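You operate a simulated robot arm through the tools that you are given. There is no shell and no other tool.

Carry out the task below with a simulated robot arm. There is one attempt and no reset: what you move stays moved.

JOB
Shut the upper shelf and roll trolley and cart back in.
Fine: each to within 3 cm of the end of its way; take each brake off first, and put it on again after.

Only the result counts: the job must be done as asked and must still hold three seconds after the hand-in. Knocking over, shifting, dropping, spilling or breaking anything else fails it.

ROBOT AND FRAMES
A 7-joint arm with a two-finger parallel gripper, fixed in place. Base frame: the origin is at the foot of the arm, x ahead of it, y to its left, z up. Lengths are in cm, angles in degrees, forces in N, time in s.
With the tool pointing down near the work surface it reaches from about 34 to 86 cm from the base axis. Its first joint turns from -143.0 to 143.0 degrees. Payload 3 kg.
Tool frame: the origin (TCP) lies between the finger pads and is the grasp point; the fingertips stand 3 cm ahead of it; z points along the fingers, y is the line along which they close. Largest opening 9.4 cm; finger width 2.8, thickness 1; the body of the gripper, 5 by 9.6 cm, starts 5.5 cm behind the TCP.
Orientation is told as [roll, pitch, yaw] about the base's x, y, z axes, in that order, counted from this pose: with the fingers straight down and closing along the base's y, the tool's x points along the base's -x, its y along +y and its z along -z.

CONTROLS
- The arm moves only by the tool servo_tool. Its argument "series" is a list of rows, each a list of 3 entries, a list of its own where there are three numbers: the finger opening in cm, from 0 to 9.4, then the shift along the base's x, y, z in cm, then the turn, a rotation vector about the base's x, y, z in degrees. In form: [[hand, [tx, ty, tz], [wx, wy, wz]], ...]. A call has 1 to 20 rows; each row shifts and turns the commanded pose from where the row before left it. Rows are played at 5 a second. More than 5 cm and 8.6 degrees between two rows, or a gripper value outside its range, and nothing of the call is played. A pose out of reach is approached as far as the arm can. The call stops where the force on the tool passes 90 N (or 10 N more than at its start, if that is more) or the arm is blocked; 0.2 s more then pass. The fingers move at their own pace (about 7.2 cm/s each) and stop on an object; they squeeze with about 45 N. The grip force told is the motor's: it shows also when the fingers shut on nothing. Time passes only in rows, and 0.2 s behind the last, so rows that do not move let the fingers close. The reply holds the time, the measured pose of the TCP, the force on the tool along the base axes, the opening and the grip force, in the units named above and with some noise, with the torque about the TCP (base axes, N m) and any sound that the robot's microphone picked up.
- Cameras (640 x 400 px; columns grow to the right, rows downward): "scene" is fixed at [21.83, -50.08, 119.85]; the picture's right is [0.89, -0.45, 0.00], its down [-0.16, -0.32, -0.93] and it looks along [0.42, 0.83, -0.36] (base axes); focal length 283 px, centre (320, 200). "wrist" rides on the gripper at [7.6, 1.4, -10.3] in the tool frame; the picture's right is [-0.18, 0.98, 0.00], its down [-0.75, -0.14, -0.64] and it looks along [-0.63, -0.12, 0.77] (tool axes); focal length 243 px, centre (320, 200). There is no depth. A picture from a camera that has moved, and an enlarged one, comes with that camera's place and axes in the base frame and with its lens.
- snapshot(camera): a new picture of that camera. It takes no simulated time.
- close_up(camera, box): a new picture of the part [left, top, right, bottom] of that camera's present view, enlarged. It takes no simulated time.
- hand_in(): hands the job in; it is judged then, once.

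Places have to be worked out from the pictures, the camera data and where the tool is seen. Open the gripper and draw the arm clear of the work before you hand the job in, unless the task says otherwise.

The tools are called after "Call:" as a command line: name --argument value ..., lists and objects as JSON in quotes. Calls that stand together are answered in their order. servo_tool: Moves the arm, as the interface text tells. Its arguments: {"type":"object","properties":{"series":{"type":"array"}},"required":["series"]} The other tools are called the same way: snapshot (camera) takes a picture; close_up (camera, box) takes an enlarged picture of a part of a camera's view; hand_in () hands the job in.

At the start:

```text
t: 0.0
tcp_pos: [62.4, 18.18, 119.22]
tool_rot: [0.0, 0.1, 0.0]
wrist_force: [-0.8, 0.0, 0.5]
wrist_torque: [-0.02, -0.02, -0.01]
finger_gap: 9.38
finger_force: 0.1
```

scene: 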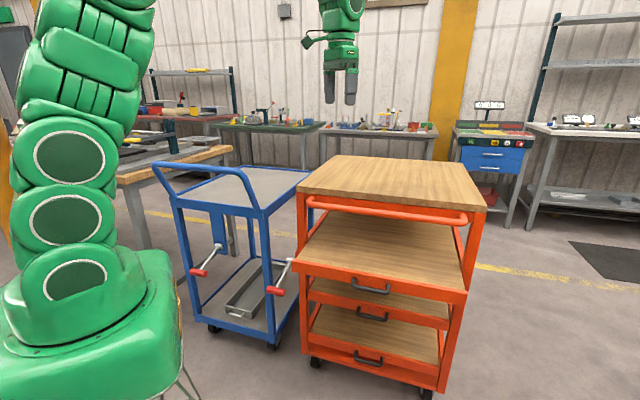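
wrist: 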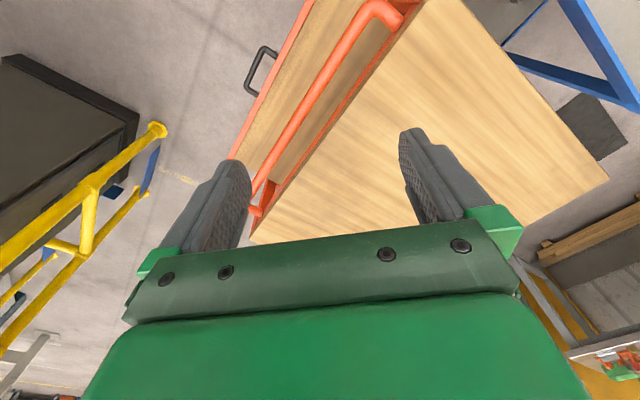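

I start by looking at the scene in more detail, to identify the trolley, the cart, the shelves and the brake levers.

Call:
close_up --camera "scene" --box '[140, 140, 320, 360]'

Call:
close_up --camera "scene" --box '[280, 140, 500, 400]'

Call:
snapshot --camera "wrist"

```text
1.82 times, centred on (230, 250) of scene
camera zoom: at [21.83, -50.08, 119.85], right [0.89, -0.45, 0.0], down [-0.16, -0.32, -0.93], along [0.42, 0.83, -0.36], focal length 514 px, centre (484, 109)
```

zoom: 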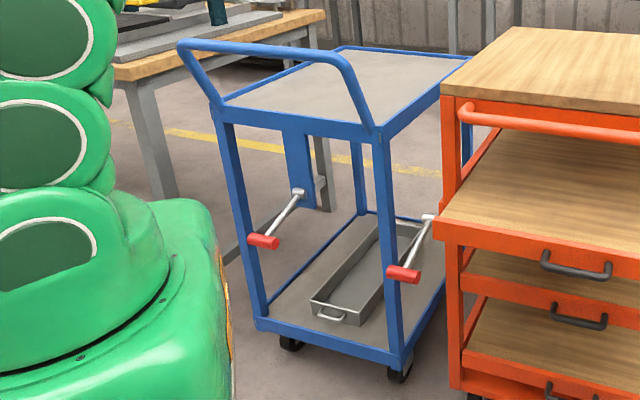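

```text
1.54 times, centred on (390, 270) of scene
camera zoom: at [21.83, -50.08, 119.85], right [0.89, -0.45, 0.0], down [-0.16, -0.32, -0.93], along [0.42, 0.83, -0.36], focal length 435 px, centre (212, 92)
```

zoom: 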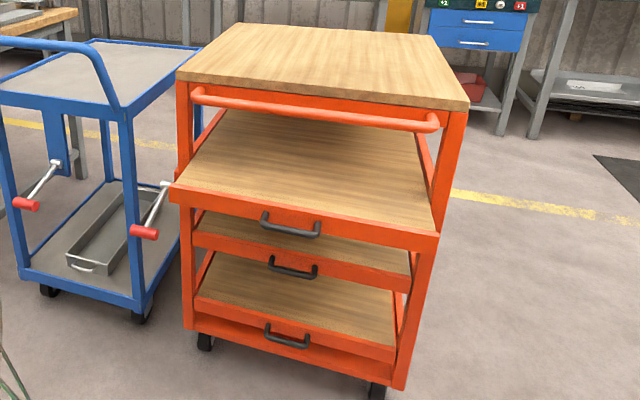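

```text
taken
camera wrist: at [54.65, 19.67, 129.46], right [0.18, 0.98, 0.0], down [0.75, -0.14, 0.64], along [0.63, -0.12, -0.77], focal length 243 px, centre (320, 200)
```

wrist: 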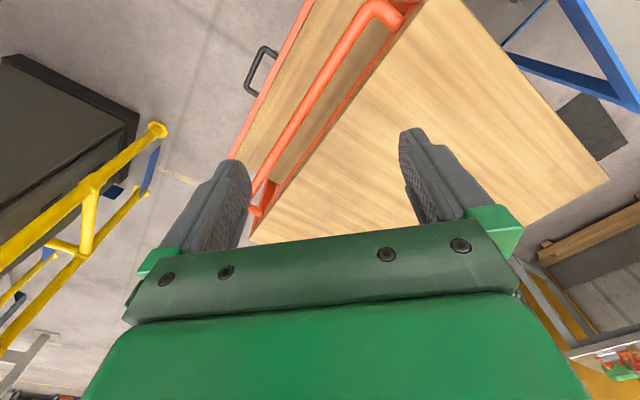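

The cart's top is at about z = 89 near x 54–97 and the trolley stands to its left, both seeming to roll along a heading of about 46°. I turn the tool to that heading and draw back a little, staying high, to get a second view of the levers and handles.

Call:
servo_tool --series '[[9.4, [-4, 0, 0], [0, 0, 8]], [9.4, [-4, 0, 0], [0, 0, 8]], [9.4, [-4, 0, 0], [0, 0, 8]], [9.4, [-4, 0, 0], [0, 0, 8]], [9.4, [-4, 0, 0], [0, 0, 7]], [9.4, [-4, 0, 0], [0, 0, 7]], [9.4, [-3, 2, 0], [0, 0, 0]]]'

Call:
snapshot --camera "wrist"

Call:
snapshot --camera "scene"

```text
t: 1.6
tcp_pos: [35.27, 20.08, 119.34]
tool_rot: [0.0, 0.1, 46.2]
wrist_force: [-0.3, 1.0, -0.6]
wrist_torque: [-0.01, 0.02, -0.04]
finger_gap: 9.41
finger_force: 0.1
```

```text
taken
camera wrist: at [28.91, 15.76, 129.47], right [-0.58, 0.81, 0.0], down [0.62, 0.45, 0.64], along [0.52, 0.37, -0.77], focal length 243 px, centre (320, 200)
```

wrist: 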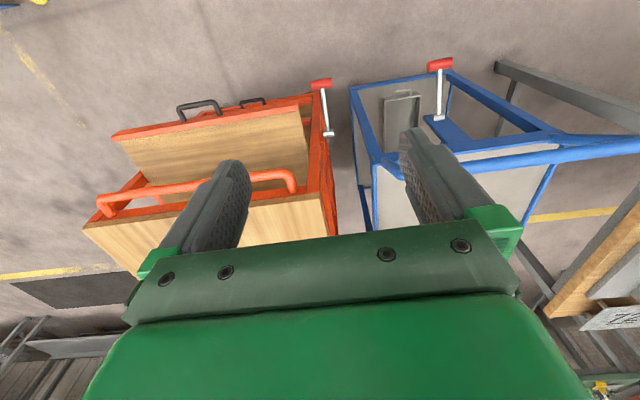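

```text
taken
```

scene: 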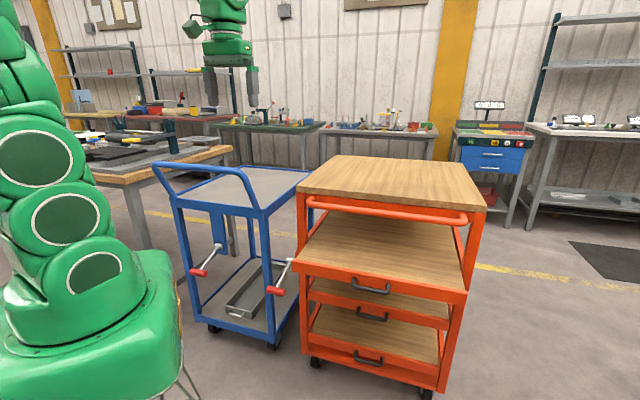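

The view shows one lever on the cart's left side and another on a plate of the trolley. I enlarge the levers to see their mounts and any marks.

Call:
close_up --camera "wrist" --box '[280, 40, 500, 180]'

Call:
close_up --camera "wrist" --box '[80, 60, 360, 240]'

Call:
close_up --camera "scene" --box '[180, 200, 310, 300]'

Call:
close_up --camera "scene" --box '[190, 290, 460, 400]'

```text
2.86 times, centred on (390, 110) of wrist
camera zoom: at [28.91, 15.76, 129.47], right [-0.58, 0.81, 0.0], down [0.62, 0.45, 0.64], along [0.52, 0.37, -0.77], focal length 693 px, centre (120, 457)
```

zoom: 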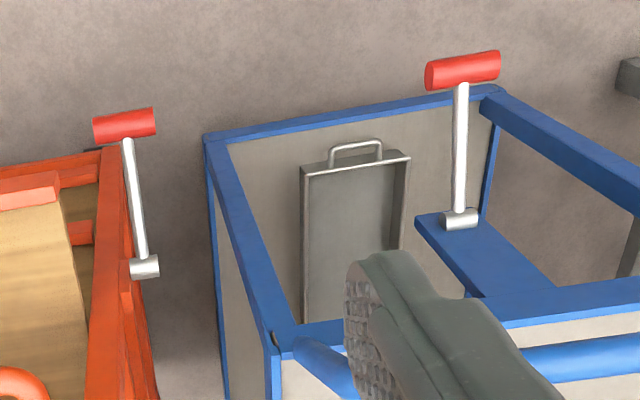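

```text
2.22 times, centred on (220, 150) of wrist
camera zoom: at [28.91, 15.76, 129.47], right [-0.58, 0.81, 0.0], down [0.62, 0.45, 0.64], along [0.52, 0.37, -0.77], focal length 539 px, centre (542, 311)
```

zoom: 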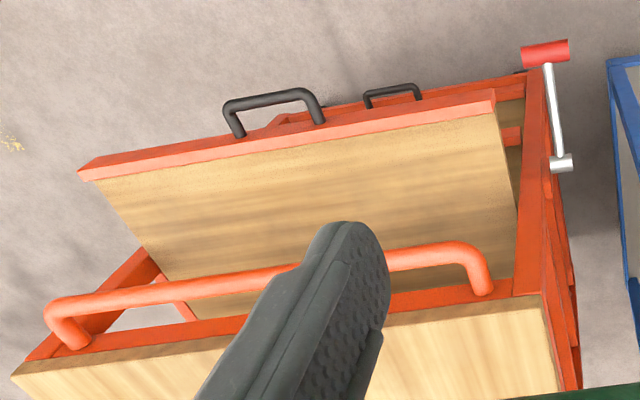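

```text
4.00 times, centred on (245, 250) of scene
camera zoom: at [21.83, -50.08, 119.85], right [0.89, -0.45, 0.0], down [-0.16, -0.32, -0.93], along [0.42, 0.83, -0.36], focal length 1130 px, centre (620, 0)
```

zoom: 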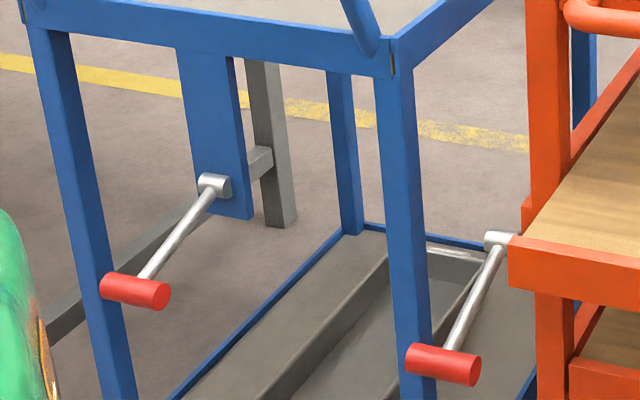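

```text
2.37 times, centred on (325, 345) of scene
camera zoom: at [21.83, -50.08, 119.85], right [0.89, -0.45, 0.0], down [-0.16, -0.32, -0.93], along [0.42, 0.83, -0.36], focal length 670 px, centre (308, -144)
```

zoom: 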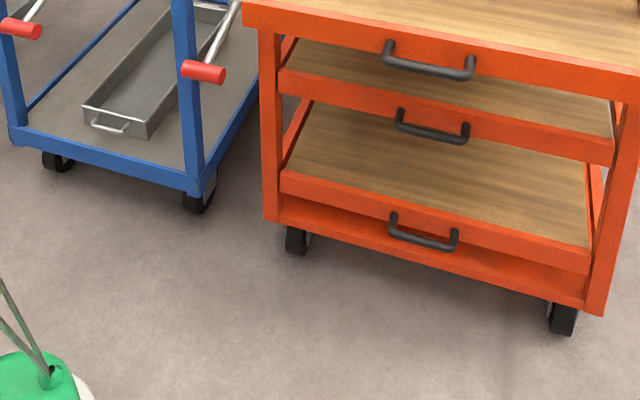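

Levers: trolley pivot ≈ (30,58,61) with grip ≈ (21.5,49.4,56.4); cart pivot ≈ (52.7,35.8,60.7) with grip ≈ (43.8,26.6,56.5). The upper shelf's front panel runs ≈ (48,22.6) to (85,-12.7) at z ≈ 65–69, about 12 cm out. I close the fingers, tilt the tool forward and move to a spot in front of that panel, still high.

Call:
servo_tool --series '[[0, [1.5, -4, -2], [5.75, -5.56, 0]], [0, [1.5, -4, -2], [5.75, -5.56, 0]], [0, [1.5, -4, -2], [5.75, -5.56, 0]], [0, [1.5, -4, -2], [5.75, -5.56, 0]], [0, [1.5, -4, -2], [5.75, -5.56, 0]], [0, [1.5, -4, -2], [5.75, -5.56, 0]], [0, [0, 0, -4], [0, 0, 0]], [0, [0, 0, -4], [0, 0, 0]]]'

Call:
snapshot --camera "wrist"

Call:
snapshot --camera "scene"

```text
t: 3.4
tcp_pos: [46.8, -4.39, 104.9]
tool_rot: [0.0, -47.9, 45.9]
wrist_force: [0.6, -0.4, 0.7]
wrist_torque: [0.02, 0.0, 0.0]
finger_gap: 0.03
finger_force: 33.0
out of reach, approached as far as the arm can: row 5, 6, 7, 8
```

```text
taken
camera wrist: at [36.87, -12.39, 105.99], right [-0.62, 0.77, 0.14], down [0.12, -0.08, 0.99], along [0.78, 0.63, -0.05], focal length 243 px, centre (320, 200)
```

wrist: 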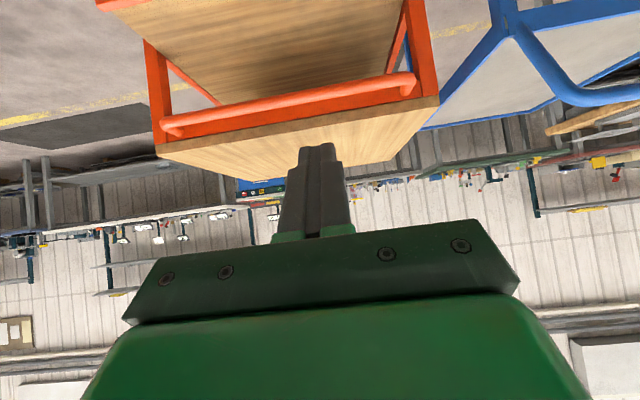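

```text
taken
```

scene: 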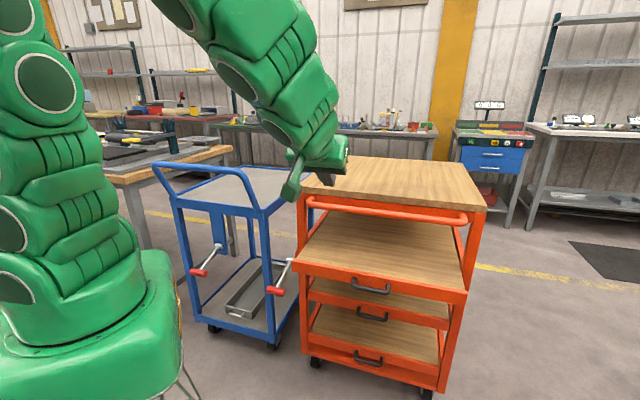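

The tilted pose near the base was partly out of reach, so I lower the tool in steps while moving slightly outward and check where the arm really ends up.

Call:
servo_tool --series '[[0, [0.5, 0, -5], [0, 0, 0]], [0, [0.5, 0, -5], [0, 0, 0]], [0, [0.5, 0, -5], [0, 0, 0]]]'

Call:
snapshot --camera "scene"

```text
refused: row 1 steps farther than a row can; nothing moved
```

```text
taken
```

scene: 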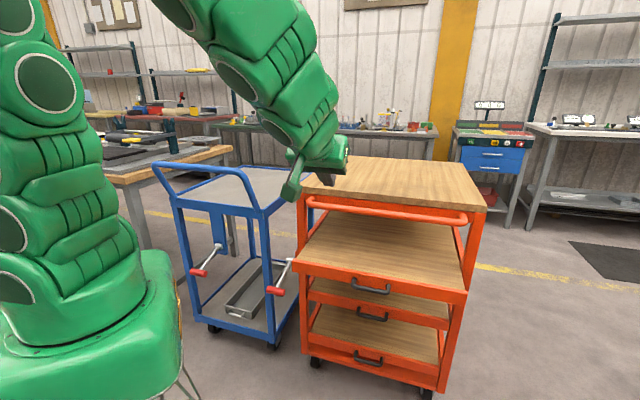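

The step was just over the 5 cm limit; I repeat it with 4.8 cm steps.

Call:
servo_tool --series '[[0, [0.5, 0, -4.8], [0, 0, 0]], [0, [0.5, 0, -4.8], [0, 0, 0]], [0, [0.5, 0, -4.8], [0, 0, 0]]]'

Call:
snapshot --camera "scene"

```text
t: 4.2
tcp_pos: [50.11, -6.76, 96.62]
tool_rot: [-0.1, -48.1, 46.1]
wrist_force: [0.1, 0.2, -0.1]
wrist_torque: [0.02, 0.0, -0.01]
finger_gap: 0.0
finger_force: 33.2
out of reach, approached as far as the arm can: row 1, 2, 3
```

```text
taken
```

scene: 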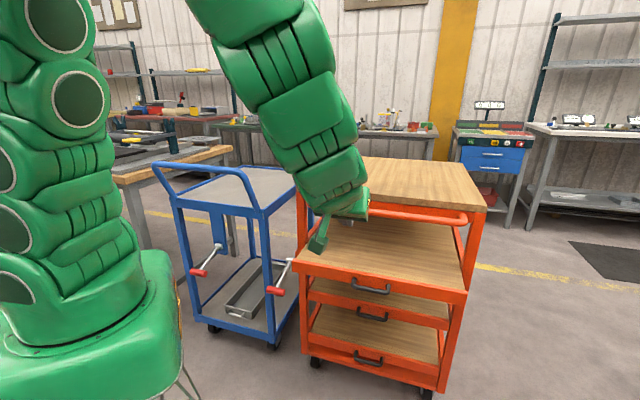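

With so much tilt the wrist runs into its limit close to the base. I reduce the tilt to about 32° and move outward, in front of the shelf's handle (which is at ≈ (65,3.4,67.7)), staying above shelf height.

Call:
servo_tool --series '[[0, [3.8, 0.8, 0], [-5.75, 5.56, 0]], [0, [3.8, 0.8, 0], [-5.75, 5.56, 0]], [0, [3.8, 0.8, 0], [0, 0, 0]], [0, [3.8, 0.8, 0], [0, 0, 0]], [0, [0, 0, 0], [0, 0, 0]]]'

Call:
snapshot --camera "scene"

Call:
snapshot --camera "wrist"

```text
t: 5.4
tcp_pos: [65.21, -3.7, 96.65]
tool_rot: [0.0, -31.9, 46.1]
wrist_force: [-0.2, -0.4, -0.2]
wrist_torque: [-0.02, 0.02, -0.01]
finger_gap: 0.04
finger_force: 32.8
```

```text
taken
```

scene: 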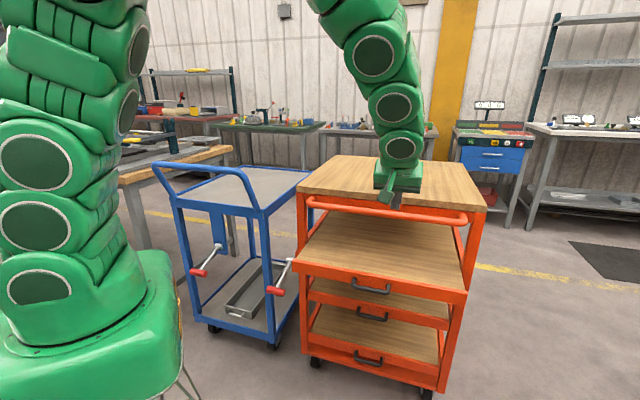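

```text
taken
camera wrist: at [55.76, -11.13, 101.14], right [-0.6, 0.8, 0.1], down [0.31, 0.12, 0.94], along [0.74, 0.59, -0.32], focal length 243 px, centre (320, 200)
```

wrist: 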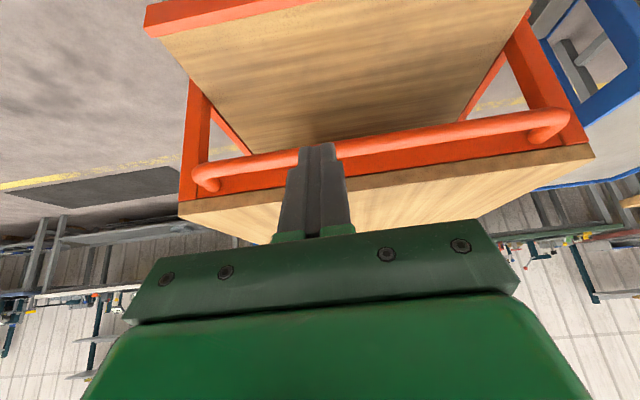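

Commands continue from the reached pose. Now at n ≈ 43 in front of the cart; I lower toward shelf-handle height in steps while staying in front of it.

Call:
servo_tool --series '[[0, [-0.7, 0.33, -4.1], [0, 0, 0]], [0, [-0.7, 0.33, -4.1], [0, 0, 0]], [0, [-0.7, 0.33, -4.1], [0, 0, 0]], [0, [-0.7, 0.33, -4.1], [0, 0, 0]], [0, [-0.7, 0.33, -4.1], [0, 0, 0]], [0, [-0.7, 0.33, -4.1], [0, 0, 0]]]'

Call:
snapshot --camera "scene"

Call:
snapshot --camera "wrist"

```text
t: 6.8
tcp_pos: [60.98, -1.66, 71.9]
tool_rot: [0.0, -32.0, 46.0]
wrist_force: [0.1, -0.4, -0.7]
wrist_torque: [0.02, -0.03, -0.01]
finger_gap: 0.0
finger_force: 32.8
```

```text
taken
```

scene: 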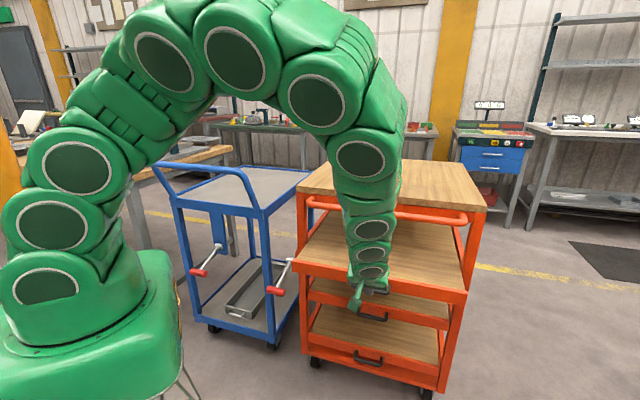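

```text
taken
camera wrist: at [51.56, -9.11, 76.45], right [-0.6, 0.8, 0.1], down [0.31, 0.12, 0.94], along [0.74, 0.59, -0.32], focal length 243 px, centre (320, 200)
```

wrist: 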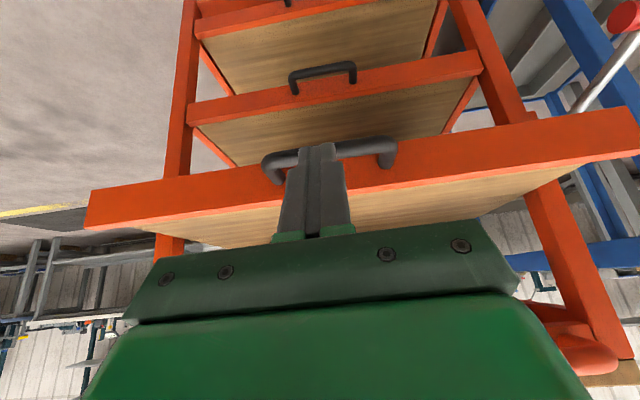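

The fingers are lined up with the middle of the upper shelf's handle. I lower about 3 cm so the fingers cross the handle bar, then advance slowly along the push direction.

Call:
servo_tool --series '[[0, [0, 0, -3.2], [0, 0, 0]], [0, [1.04, 1.08, 0], [0, 0, 0]], [0, [1.04, 1.08, 0], [0, 0, 0]], [0, [1.04, 1.08, 0], [0, 0, 0]], [0, [0.7, 0.72, 0], [0, 0, 0]], [0, [0.7, 0.72, 0], [0, 0, 0]]]'

Call:
snapshot --camera "wrist"

Call:
snapshot --camera "scene"

```text
t: 8.2
tcp_pos: [65.54, 3.11, 68.69]
tool_rot: [0.0, -31.9, 46.0]
wrist_force: [-0.4, 0.9, -1.0]
wrist_torque: [-0.01, -0.03, -0.02]
finger_gap: 0.0
finger_force: 33.2
```

```text
taken
camera wrist: at [56.13, -4.44, 73.32], right [-0.6, 0.79, 0.1], down [0.31, 0.12, 0.94], along [0.74, 0.6, -0.32], focal length 243 px, centre (320, 200)
```

wrist: 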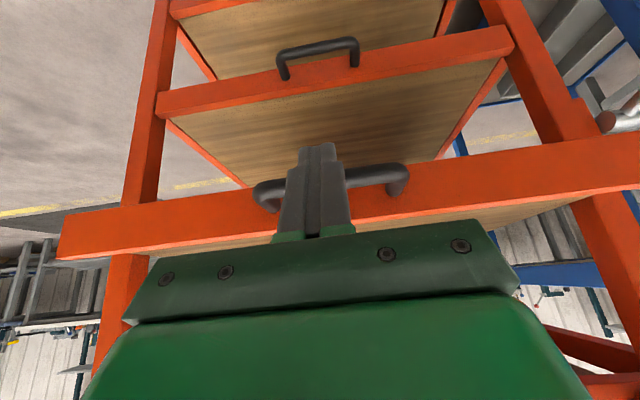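

```text
taken
```

scene: 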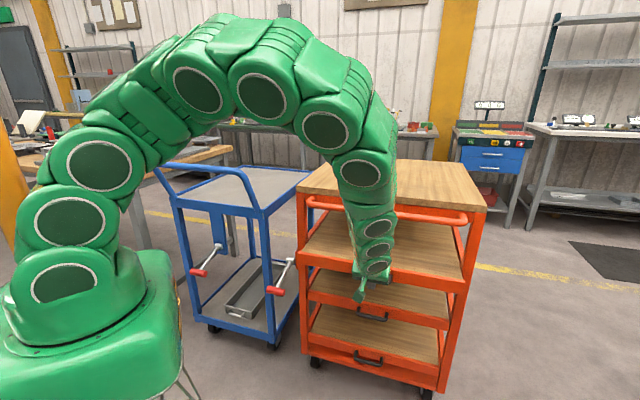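

No force yet, so contact is just starting or friction is low. I continue pushing along the same direction in small steps.

Call:
servo_tool --series '[[0, [0.7, 0.72, 0], [0, 0, 0]], [0, [0.7, 0.72, 0], [0, 0, 0]], [0, [0.7, 0.72, 0], [0, 0, 0]], [0, [0.7, 0.72, 0], [0, 0, 0]], [0, [0.7, 0.72, 0], [0, 0, 0]], [0, [0.7, 0.72, 0], [0, 0, 0]]]'

Call:
snapshot --camera "wrist"

Call:
close_up --camera "scene" --box '[280, 180, 500, 320]'

```text
t: 9.6
tcp_pos: [69.7, 7.32, 68.67]
tool_rot: [0.0, -32.0, 45.9]
wrist_force: [-0.1, 0.1, 0.1]
wrist_torque: [0.01, 0.0, -0.02]
finger_gap: 0.01
finger_force: 33.1
```

```text
taken
camera wrist: at [60.34, -0.13, 73.31], right [-0.6, 0.8, 0.1], down [0.31, 0.12, 0.94], along [0.74, 0.59, -0.32], focal length 243 px, centre (320, 200)
```

wrist: 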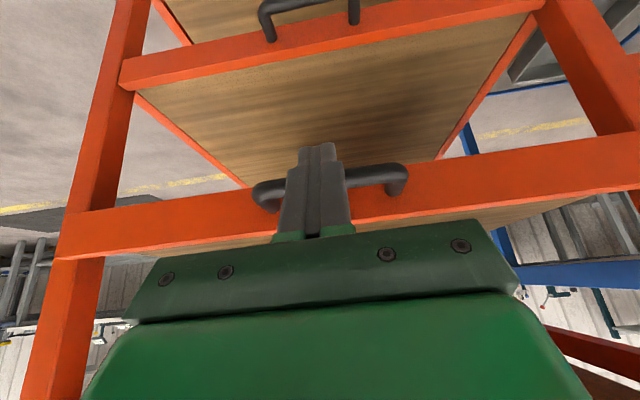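

```text
2.86 times, centred on (390, 250) of scene
camera zoom: at [21.83, -50.08, 119.85], right [0.89, -0.45, 0.0], down [-0.16, -0.32, -0.93], along [0.42, 0.83, -0.36], focal length 807 px, centre (120, 57)
```

zoom: 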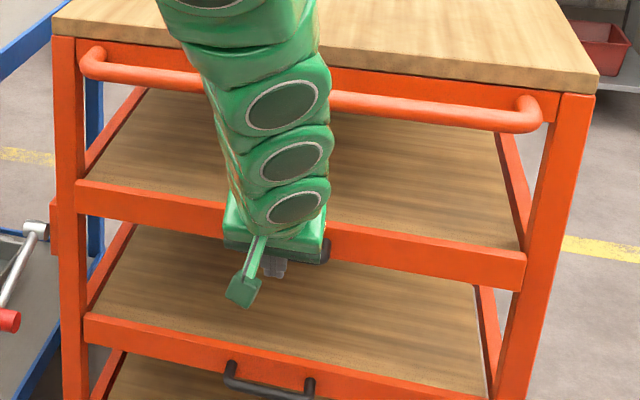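

The shelf is moving in with almost no resistance and its panel is nearly between the posts. I continue in 1 cm steps until it stops.

Call:
servo_tool --series '[[0, [0.7, 0.72, 0], [0, 0, 0]], [0, [0.7, 0.72, 0], [0, 0, 0]], [0, [0.7, 0.72, 0], [0, 0, 0]], [0, [0.7, 0.72, 0], [0, 0, 0]]]'

Call:
snapshot --camera "wrist"

Call:
close_up --camera "scene" --box '[280, 140, 500, 400]'

```text
t: 10.5
tcp_pos: [71.54, 9.09, 68.16]
tool_rot: [0.5, -31.4, 45.5]
wrist_force: [-0.7, -0.5, -0.4]
wrist_torque: [-0.02, 0.06, 0.01]
finger_gap: 0.01
finger_force: 33.0
stopped in row 4: the force on the tool passed its limit at 158 N (the readings are from after the stop); the commanded pose is now the measured one
```

```text
taken
camera wrist: at [62.16, 1.66, 72.87], right [-0.59, 0.8, 0.1], down [0.32, 0.12, 0.94], along [0.74, 0.59, -0.33], focal length 243 px, centre (320, 200)
```

wrist: 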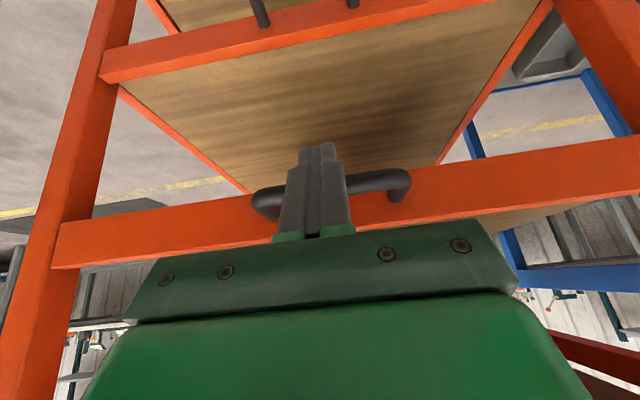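

```text
1.54 times, centred on (390, 270) of scene
camera zoom: at [21.83, -50.08, 119.85], right [0.89, -0.45, 0.0], down [-0.16, -0.32, -0.93], along [0.42, 0.83, -0.36], focal length 435 px, centre (212, 92)
```

zoom: 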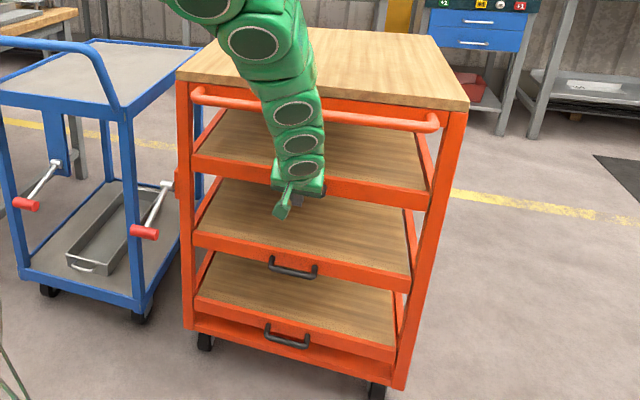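

The shelf ran into its end stop (panel now flush like the other shelves). I back the hand off, raise and straighten it, and move along the cart's front to above the cart's brake lever, which is at about (43.8,26.6).

Call:
servo_tool --series '[[0, [-2.1, -2.15, 0], [0, 0, 0]], [0, [-2.1, -2.15, 0], [0, 0, 0]], [0, [-2.1, -2.15, 0], [0, 0, 0]], [0, [0, 0, 4.8], [-5.75, 5.56, 0]], [0, [0, 0, 4.8], [-5.75, 5.56, 0]], [0, [0, 0, 4.8], [-5.75, 5.56, 0]], [0, [0, 0, 4.8], [-5.75, 5.56, 0]], [9.4, [-3.18, 3.17, 0], [0, 0, 0]], [9.4, [-3.18, 3.17, 0], [0, 0, 0]], [9.4, [-3.18, 3.17, 0], [0, 0, 0]], [9.4, [-3.18, 3.17, 0], [0, 0, 0]], [9.4, [-3.18, 3.17, 0], [0, 0, 0]]]'

Call:
snapshot --camera "wrist"

Call:
snapshot --camera "scene"

```text
t: 13.1
tcp_pos: [49.47, 18.46, 87.48]
tool_rot: [0.2, 0.4, 45.5]
wrist_force: [-0.4, 0.0, -0.6]
wrist_torque: [0.01, -0.04, 0.01]
finger_gap: 9.44
finger_force: 0.1
```

```text
taken
camera wrist: at [43.02, 14.22, 97.68], right [-0.57, 0.82, 0.0], down [0.63, 0.44, 0.64], along [0.52, 0.37, -0.77], focal length 243 px, centre (320, 200)
```

wrist: 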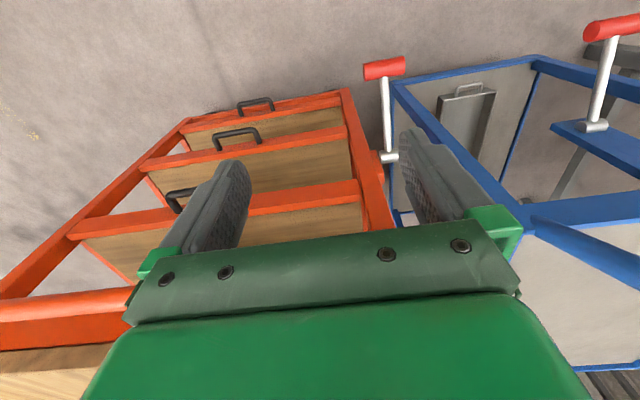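

```text
taken
```

scene: 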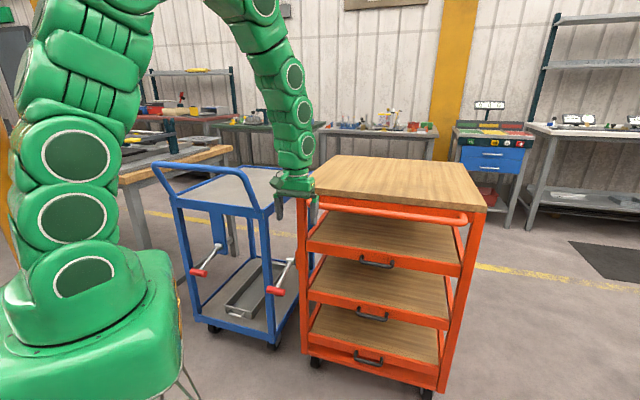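

The shelf looks flush like the others. The cart's lever grip triangulates to ≈ (44.0,27.2,55.9); I move above it with open fingers (closing along the grip's length) and look again.

Call:
servo_tool --series '[[9.4, [-1.37, 2.19, -3.0], [0, 0, 0]], [9.4, [-1.37, 2.19, -3.0], [0, 0, 0]], [9.4, [-1.37, 2.19, -3.0], [0, 0, 0]], [9.4, [-1.36, 2.18, -3.0], [0, 0, 0]], [9.4, [0, 0, -4.5], [0, 0, 0]], [9.4, [0, 0, -4.5], [0, 0, 0]]]'

Call:
snapshot --camera "wrist"

Call:
close_up --camera "scene" --box '[180, 180, 340, 320]'

```text
t: 14.5
tcp_pos: [43.98, 27.28, 66.51]
tool_rot: [0.3, 0.4, 45.6]
wrist_force: [-0.1, 0.5, -0.3]
wrist_torque: [-0.04, 0.04, -0.02]
finger_gap: 9.4
finger_force: 0.1
```

```text
taken
camera wrist: at [37.58, 22.97, 76.64], right [-0.57, 0.82, 0.0], down [0.63, 0.44, 0.64], along [0.52, 0.37, -0.77], focal length 243 px, centre (320, 200)
```

wrist: 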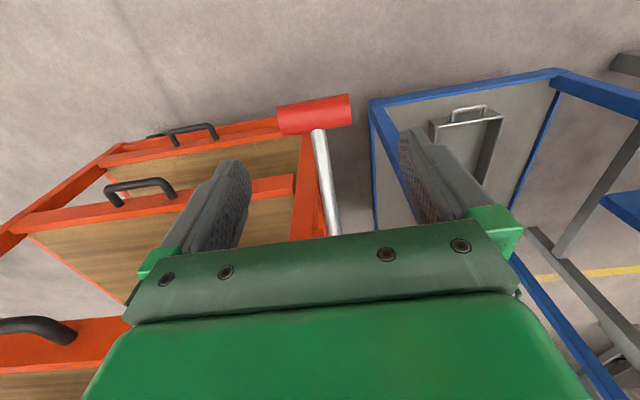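

```text
2.86 times, centred on (260, 250) of scene
camera zoom: at [21.83, -50.08, 119.85], right [0.89, -0.45, 0.0], down [-0.16, -0.32, -0.93], along [0.42, 0.83, -0.36], focal length 807 px, centre (491, 57)
```

zoom: 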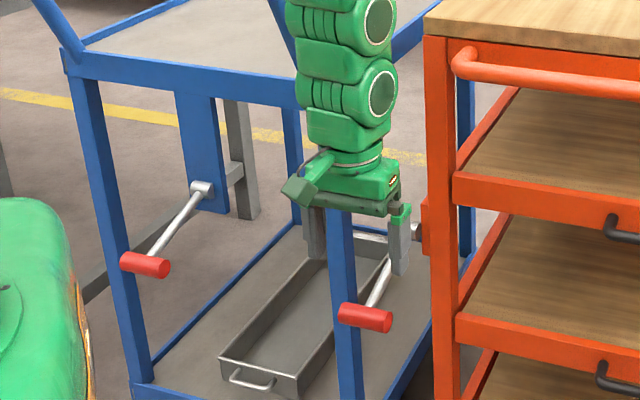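

The grip sits centred between the open fingers. I lower 9.5 cm and close on its ends.

Call:
servo_tool --series '[[9.4, [0, 0, -3.2], [0, 0, 0]], [9.4, [0, 0, -3.2], [0, 0, 0]], [9.4, [0, 0, -3.2], [0, 0, 0]], [5, [0, 0, 0], [0, 0, 0]], [5, [0, 0, 0], [0, 0, 0]], [5, [0, 0, 0], [0, 0, 0]]]'

Call:
snapshot --camera "wrist"

Call:
close_up --camera "scene" --box '[180, 180, 340, 320]'

```text
t: 15.9
tcp_pos: [43.86, 27.18, 56.67]
tool_rot: [0.4, 0.6, 45.6]
wrist_force: [18.5, -36.6, -4.8]
wrist_torque: [0.01, 0.14, -0.71]
finger_gap: 7.2
finger_force: 19.7
```

```text
taken
camera wrist: at [37.44, 22.82, 66.93], right [-0.57, 0.82, 0.0], down [0.64, 0.44, 0.63], along [0.52, 0.36, -0.77], focal length 243 px, centre (320, 200)
```

wrist: 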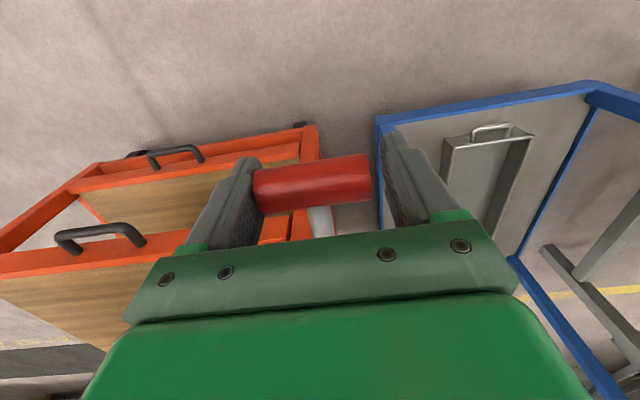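

```text
2.86 times, centred on (260, 250) of scene
camera zoom: at [21.83, -50.08, 119.85], right [0.89, -0.45, 0.0], down [-0.16, -0.32, -0.93], along [0.42, 0.83, -0.36], focal length 807 px, centre (491, 57)
```

zoom: 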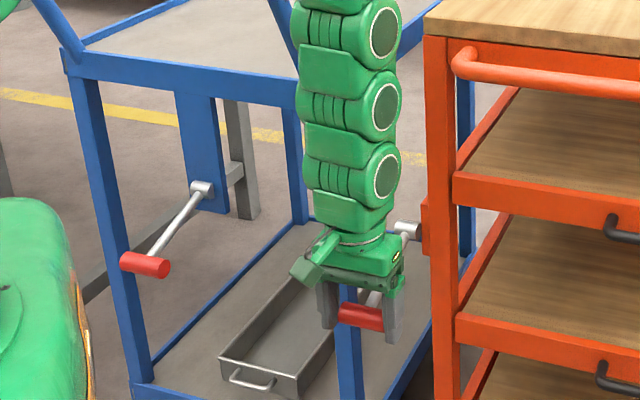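

Only the cart-side finger touches the grip; I shift the hand 0.4 cm toward the cart so that both fingers close on it.

Call:
servo_tool --series '[[5, [0.29, -0.28, 0], [0, 0, 0]], [5, [0, 0, 0], [0, 0, 0]]]'

Call:
snapshot --camera "wrist"

```text
t: 16.5
tcp_pos: [44.17, 26.96, 56.76]
tool_rot: [0.3, 0.5, 45.7]
wrist_force: [8.2, -15.5, -2.4]
wrist_torque: [0.04, 0.12, -0.39]
finger_gap: 6.42
finger_force: 45.4
```

```text
taken
camera wrist: at [37.81, 22.61, 66.97], right [-0.57, 0.82, 0.0], down [0.63, 0.44, 0.63], along [0.52, 0.37, -0.77], focal length 243 px, centre (320, 200)
```

wrist: 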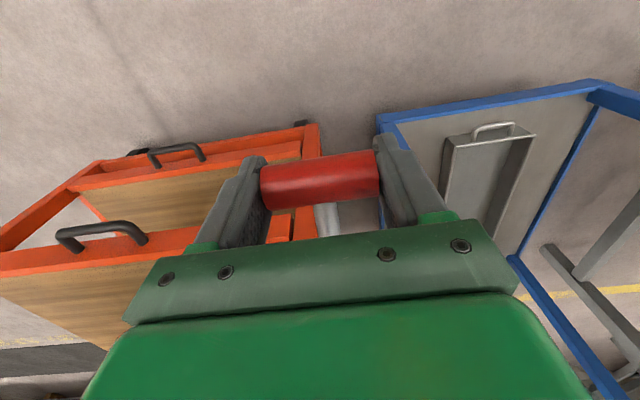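

Both fingers now hold the grip (gap 6.42 cm). I test lifting the lever a little along its arc and watch the force.

Call:
servo_tool --series '[[5, [-0.15, -0.15, 0.7], [0, 0, 0]], [5, [-0.15, -0.15, 0.7], [0, 0, 0]]]'

Call:
snapshot --camera "wrist"

Call:
close_up --camera "scene" --box '[180, 180, 340, 320]'

```text
t: 17.1
tcp_pos: [43.97, 26.69, 58.19]
tool_rot: [0.3, 0.4, 45.5]
wrist_force: [13.8, -8.9, -8.7]
wrist_torque: [-0.7, 0.68, -0.11]
finger_gap: 6.44
finger_force: 45.1
```

```text
taken
camera wrist: at [37.56, 22.37, 68.44], right [-0.57, 0.82, 0.0], down [0.63, 0.44, 0.64], along [0.52, 0.37, -0.77], focal length 243 px, centre (320, 200)
```

wrist: 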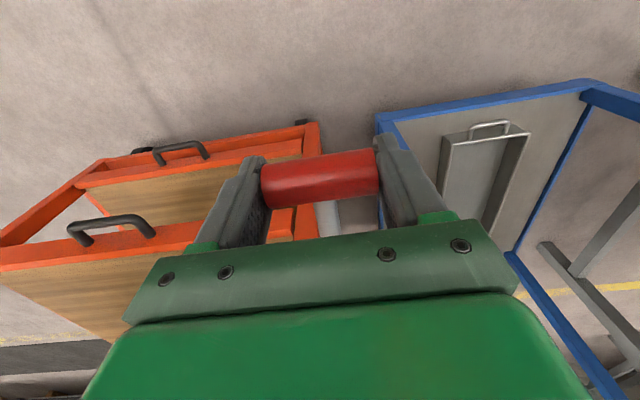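

```text
2.86 times, centred on (260, 250) of scene
camera zoom: at [21.83, -50.08, 119.85], right [0.89, -0.45, 0.0], down [-0.16, -0.32, -0.93], along [0.42, 0.83, -0.36], focal length 807 px, centre (491, 57)
```

zoom: 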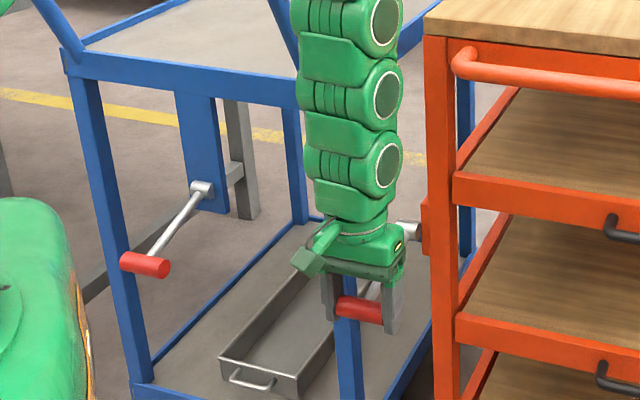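

The lever lifts with little force, so upward is its free direction. I continue along its arc in small steps.

Call:
servo_tool --series '[[5, [-0.14, -0.14, 1.5], [0, 0, 0]], [5, [-0.03, -0.04, 1.7], [0, 0, 0]], [5, [0.12, 0.12, 1.66], [0, 0, 0]], [5, [0.25, 0.26, 1.64], [0, 0, 0]], [5, [0.4, 0.41, 1.59], [0, 0, 0]]]'

Call:
snapshot --camera "wrist"

Call:
close_up --camera "scene" --box '[180, 180, 340, 320]'

```text
t: 18.3
tcp_pos: [44.59, 27.38, 66.48]
tool_rot: [0.3, 0.3, 45.6]
wrist_force: [7.9, -7.0, -13.4]
wrist_torque: [-0.58, -0.39, -0.61]
finger_gap: 6.0
finger_force: 45.1
```

```text
taken
camera wrist: at [38.22, 23.04, 76.59], right [-0.57, 0.82, 0.0], down [0.63, 0.44, 0.64], along [0.52, 0.37, -0.77], focal length 243 px, centre (320, 200)
```

wrist: 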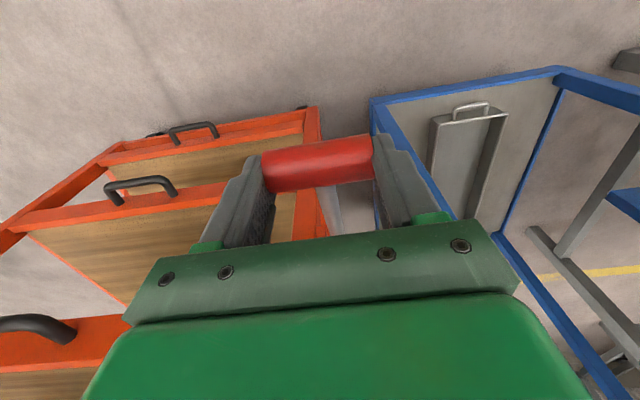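

```text
2.86 times, centred on (260, 250) of scene
camera zoom: at [21.83, -50.08, 119.85], right [0.89, -0.45, 0.0], down [-0.16, -0.32, -0.93], along [0.42, 0.83, -0.36], focal length 807 px, centre (491, 57)
```

zoom: 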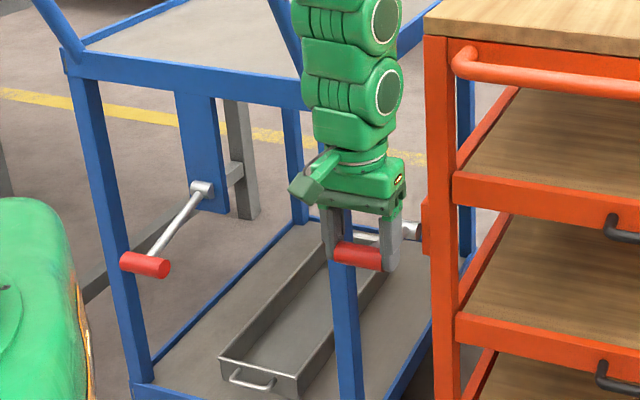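

The lever is now about 20° above horizontal, though the grip has slid slightly toward the fingertips. I continue a bit further to find the end of its travel.

Call:
servo_tool --series '[[5, [0.5, 0.51, 1.4], [0, 0, 0]], [5, [0.55, 0.56, 1.3], [0, 0, 0]]]'

Call:
snapshot --camera "wrist"

Call:
close_up --camera "scene" --box '[180, 180, 340, 320]'

```text
t: 18.9
tcp_pos: [45.53, 28.51, 68.98]
tool_rot: [0.3, 0.5, 45.6]
wrist_force: [0.4, -1.0, 0.0]
wrist_torque: [-0.01, 0.01, 0.0]
finger_gap: 4.98
finger_force: 0.2
```

```text
taken
camera wrist: at [39.18, 24.1, 79.31], right [-0.57, 0.82, 0.0], down [0.63, 0.44, 0.64], along [0.52, 0.37, -0.77], focal length 243 px, centre (320, 200)
```

wrist: 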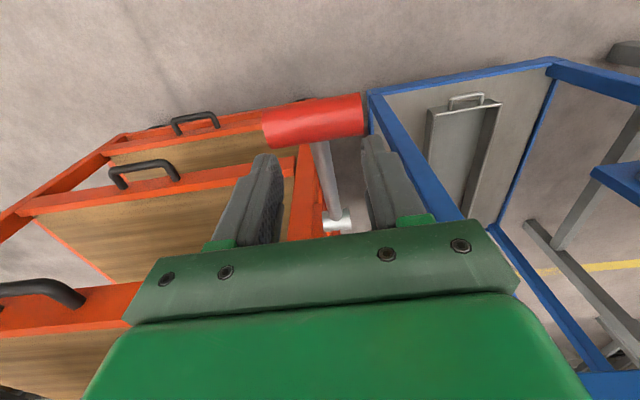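

```text
2.86 times, centred on (260, 250) of scene
camera zoom: at [21.83, -50.08, 119.85], right [0.89, -0.45, 0.0], down [-0.16, -0.32, -0.93], along [0.42, 0.83, -0.36], focal length 807 px, centre (491, 57)
```

zoom: 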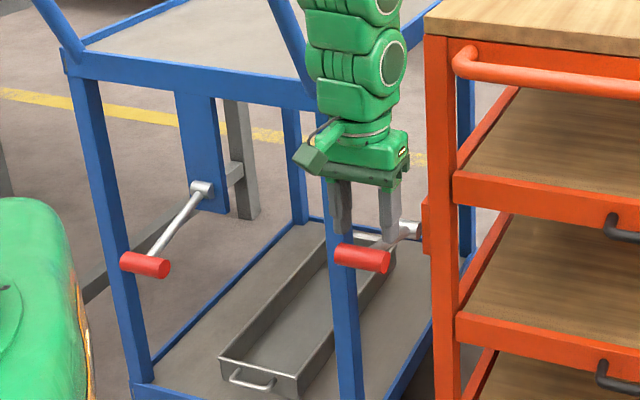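

The fingers slipped off the top and the lever stayed at about 17° above horizontal – possibly its end stop. I re-grip it deeper to check whether it goes further.

Call:
servo_tool --series '[[9.4, [0, 0, 0.5], [0, 0, 0]], [9.4, [-1.1, -1.2, 0], [0, 0, 0]], [9.4, [0, 0, -3], [0, 0, 0]], [9.4, [0, 0, -3], [0, 0, 0]], [5, [0, 0, 0], [0, 0, 0]], [5, [0, 0, 0], [0, 0, 0]], [5, [0, 0, 0], [0, 0, 0]]]'

Call:
snapshot --camera "wrist"

```text
t: 20.5
tcp_pos: [44.39, 27.27, 63.51]
tool_rot: [0.3, 0.6, 45.5]
wrist_force: [-26.0, 32.3, -3.6]
wrist_torque: [-0.5, -0.08, -0.62]
finger_gap: 6.43
finger_force: 45.3
```

```text
taken
camera wrist: at [38.09, 22.89, 73.7], right [-0.57, 0.82, 0.0], down [0.63, 0.44, 0.63], along [0.52, 0.37, -0.77], focal length 243 px, centre (320, 200)
```

wrist: 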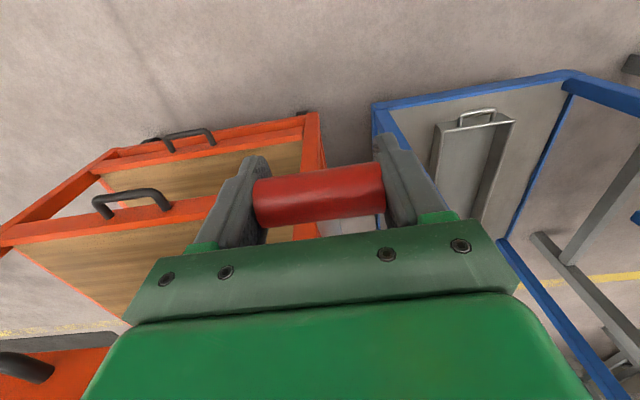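

Firmly gripped again. I relax the sideways load and try lifting further.

Call:
servo_tool --series '[[5, [-0.25, 0.25, 0], [0, 0, 0]], [5, [0.2, 0.2, 0.6], [0, 0, 0]], [5, [0.2, 0.2, 0.6], [0, 0, 0]]]'

Call:
snapshot --camera "wrist"

Call:
close_up --camera "scene" --box '[180, 180, 340, 320]'

```text
t: 21.3
tcp_pos: [44.72, 27.87, 64.67]
tool_rot: [0.3, 0.4, 45.6]
wrist_force: [23.7, -24.7, -11.2]
wrist_torque: [0.48, 0.22, 0.3]
finger_gap: 6.97
finger_force: 17.2
```

```text
taken
camera wrist: at [38.28, 23.5, 74.95], right [-0.57, 0.82, 0.0], down [0.63, 0.44, 0.64], along [0.52, 0.37, -0.77], focal length 243 px, centre (320, 200)
```

wrist: 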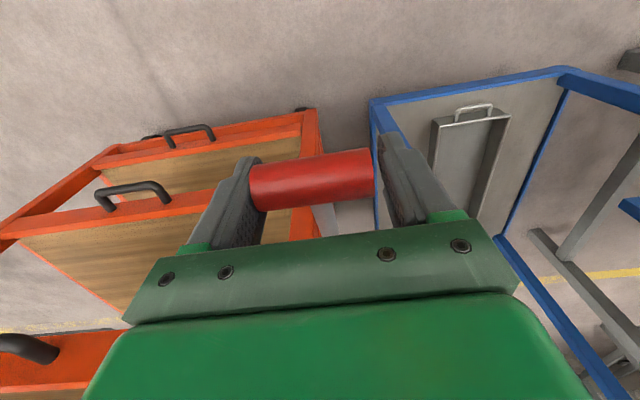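

```text
2.86 times, centred on (260, 250) of scene
camera zoom: at [21.83, -50.08, 119.85], right [0.89, -0.45, 0.0], down [-0.16, -0.32, -0.93], along [0.42, 0.83, -0.36], focal length 807 px, centre (491, 57)
```

zoom: 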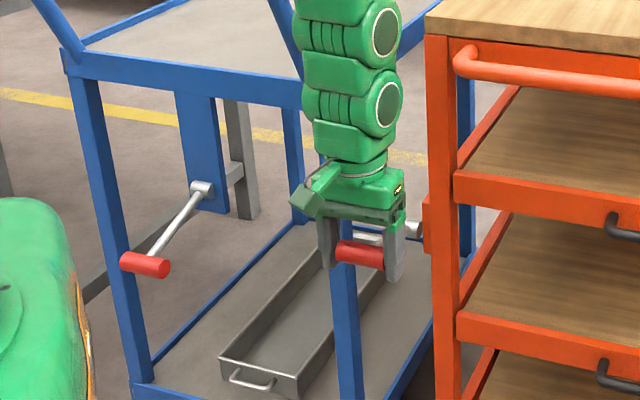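

The hand was shifted a bit too far so the hold loosened. I lower, re-centre, re-grip and lift again to test firmly for an end stop.

Call:
servo_tool --series '[[9.4, [0, 0, 0], [0, 0, 0]], [9.4, [0.1, -0.1, -2.4], [0, 0, 0]], [5, [0, 0, 0], [0, 0, 0]], [5, [0, 0, 0], [0, 0, 0]], [5, [0, 0, 0], [0, 0, 0]]]'

Call:
snapshot --camera "wrist"

Call:
close_up --camera "scene" --box '[180, 180, 340, 320]'

```text
t: 22.5
tcp_pos: [44.68, 27.72, 62.46]
tool_rot: [0.3, 0.5, 45.6]
wrist_force: [18.6, -24.1, 2.3]
wrist_torque: [0.38, 0.23, 0.17]
finger_gap: 6.75
finger_force: 14.9
```

```text
taken
camera wrist: at [38.31, 23.38, 72.59], right [-0.57, 0.82, 0.0], down [0.64, 0.44, 0.63], along [0.52, 0.37, -0.77], focal length 243 px, centre (320, 200)
```

wrist: 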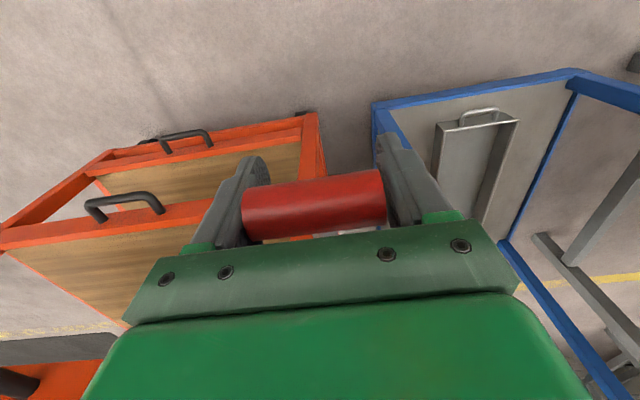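

```text
2.86 times, centred on (260, 250) of scene
camera zoom: at [21.83, -50.08, 119.85], right [0.89, -0.45, 0.0], down [-0.16, -0.32, -0.93], along [0.42, 0.83, -0.36], focal length 807 px, centre (491, 57)
```

zoom: 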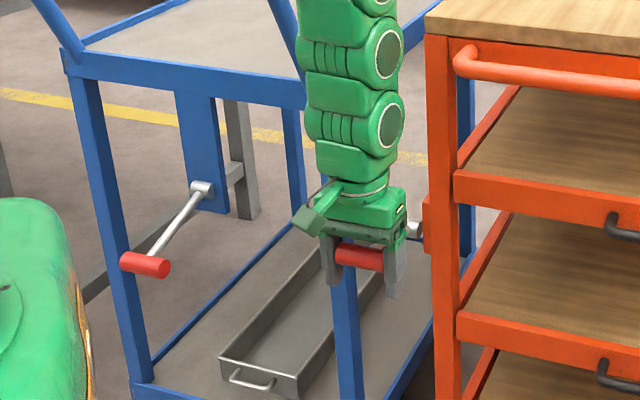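

The grip is now deep between the fingers; I centre by 0.2 cm and lift in small steps along the arc.

Call:
servo_tool --series '[[5, [0.12, -0.12, 0], [0, 0, 0]], [5, [0, 0, 0], [0, 0, 0]], [5, [0.15, 0.15, 0.6], [0, 0, 0]], [5, [0.15, 0.15, 0.6], [0, 0, 0]], [5, [0.2, 0.2, 0.6], [0, 0, 0]]]'

Call:
snapshot --camera "wrist"

Call:
close_up --camera "scene" --box '[180, 180, 340, 320]'

```text
t: 23.7
tcp_pos: [45.21, 28.1, 64.02]
tool_rot: [0.3, 0.6, 45.6]
wrist_force: [8.5, -7.7, -30.3]
wrist_torque: [0.35, -0.2, 0.18]
finger_gap: 6.4
finger_force: 44.9
```

```text
taken
camera wrist: at [38.92, 23.76, 74.31], right [-0.57, 0.82, 0.0], down [0.63, 0.44, 0.63], along [0.52, 0.37, -0.77], focal length 243 px, centre (320, 200)
```

wrist: 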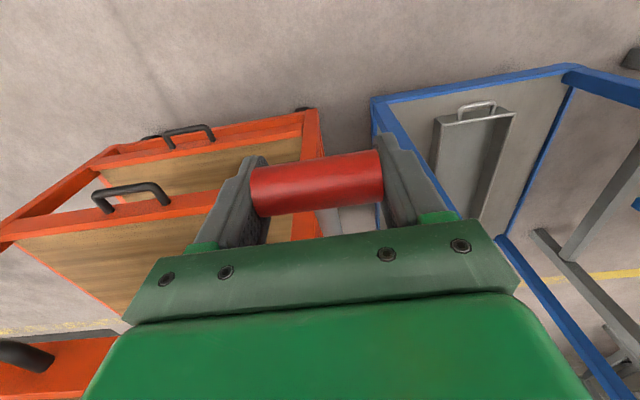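

```text
2.86 times, centred on (260, 250) of scene
camera zoom: at [21.83, -50.08, 119.85], right [0.89, -0.45, 0.0], down [-0.16, -0.32, -0.93], along [0.42, 0.83, -0.36], focal length 807 px, centre (491, 57)
```

zoom: 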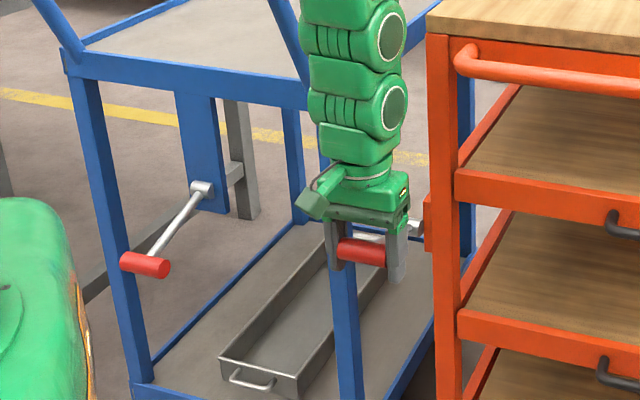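

Force now builds to 30 N with the lever no longer rising: it is at its upper stop (~18° above horizontal), and the cart already shifted a few mm, so its brake is off. Still holding the grip, I ease off the lift and push the cart gently along its heading.

Call:
servo_tool --series '[[5, [0, 0, -0.4], [0, 0, 0]], [5, [0.35, 0.36, 0], [0, 0, 0]], [5, [0.5, 0.51, 0], [0, 0, 0]], [5, [0.7, 0.72, 0], [0, 0, 0]], [5, [0.7, 0.72, 0], [0, 0, 0]], [5, [0.7, 0.72, 0], [0, 0, 0]]]'

Call:
snapshot --camera "wrist"

Call:
snapshot --camera "scene"

```text
t: 25.1
tcp_pos: [48.47, 31.21, 63.82]
tool_rot: [0.3, 0.5, 45.5]
wrist_force: [20.0, -14.5, -4.1]
wrist_torque: [-0.62, -0.01, 0.19]
finger_gap: 6.36
finger_force: 44.6
```

```text
taken
camera wrist: at [41.96, 26.81, 73.94], right [-0.57, 0.82, 0.0], down [0.63, 0.44, 0.64], along [0.52, 0.37, -0.77], focal length 243 px, centre (320, 200)
```

wrist: 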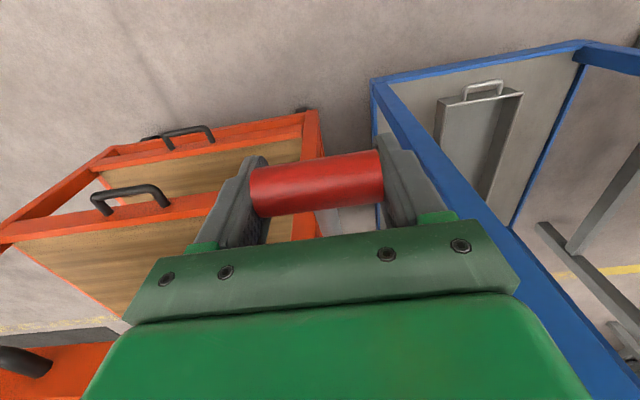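

```text
taken
```

scene: 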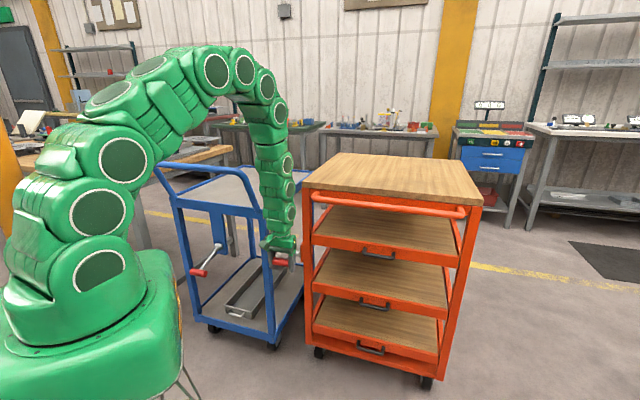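

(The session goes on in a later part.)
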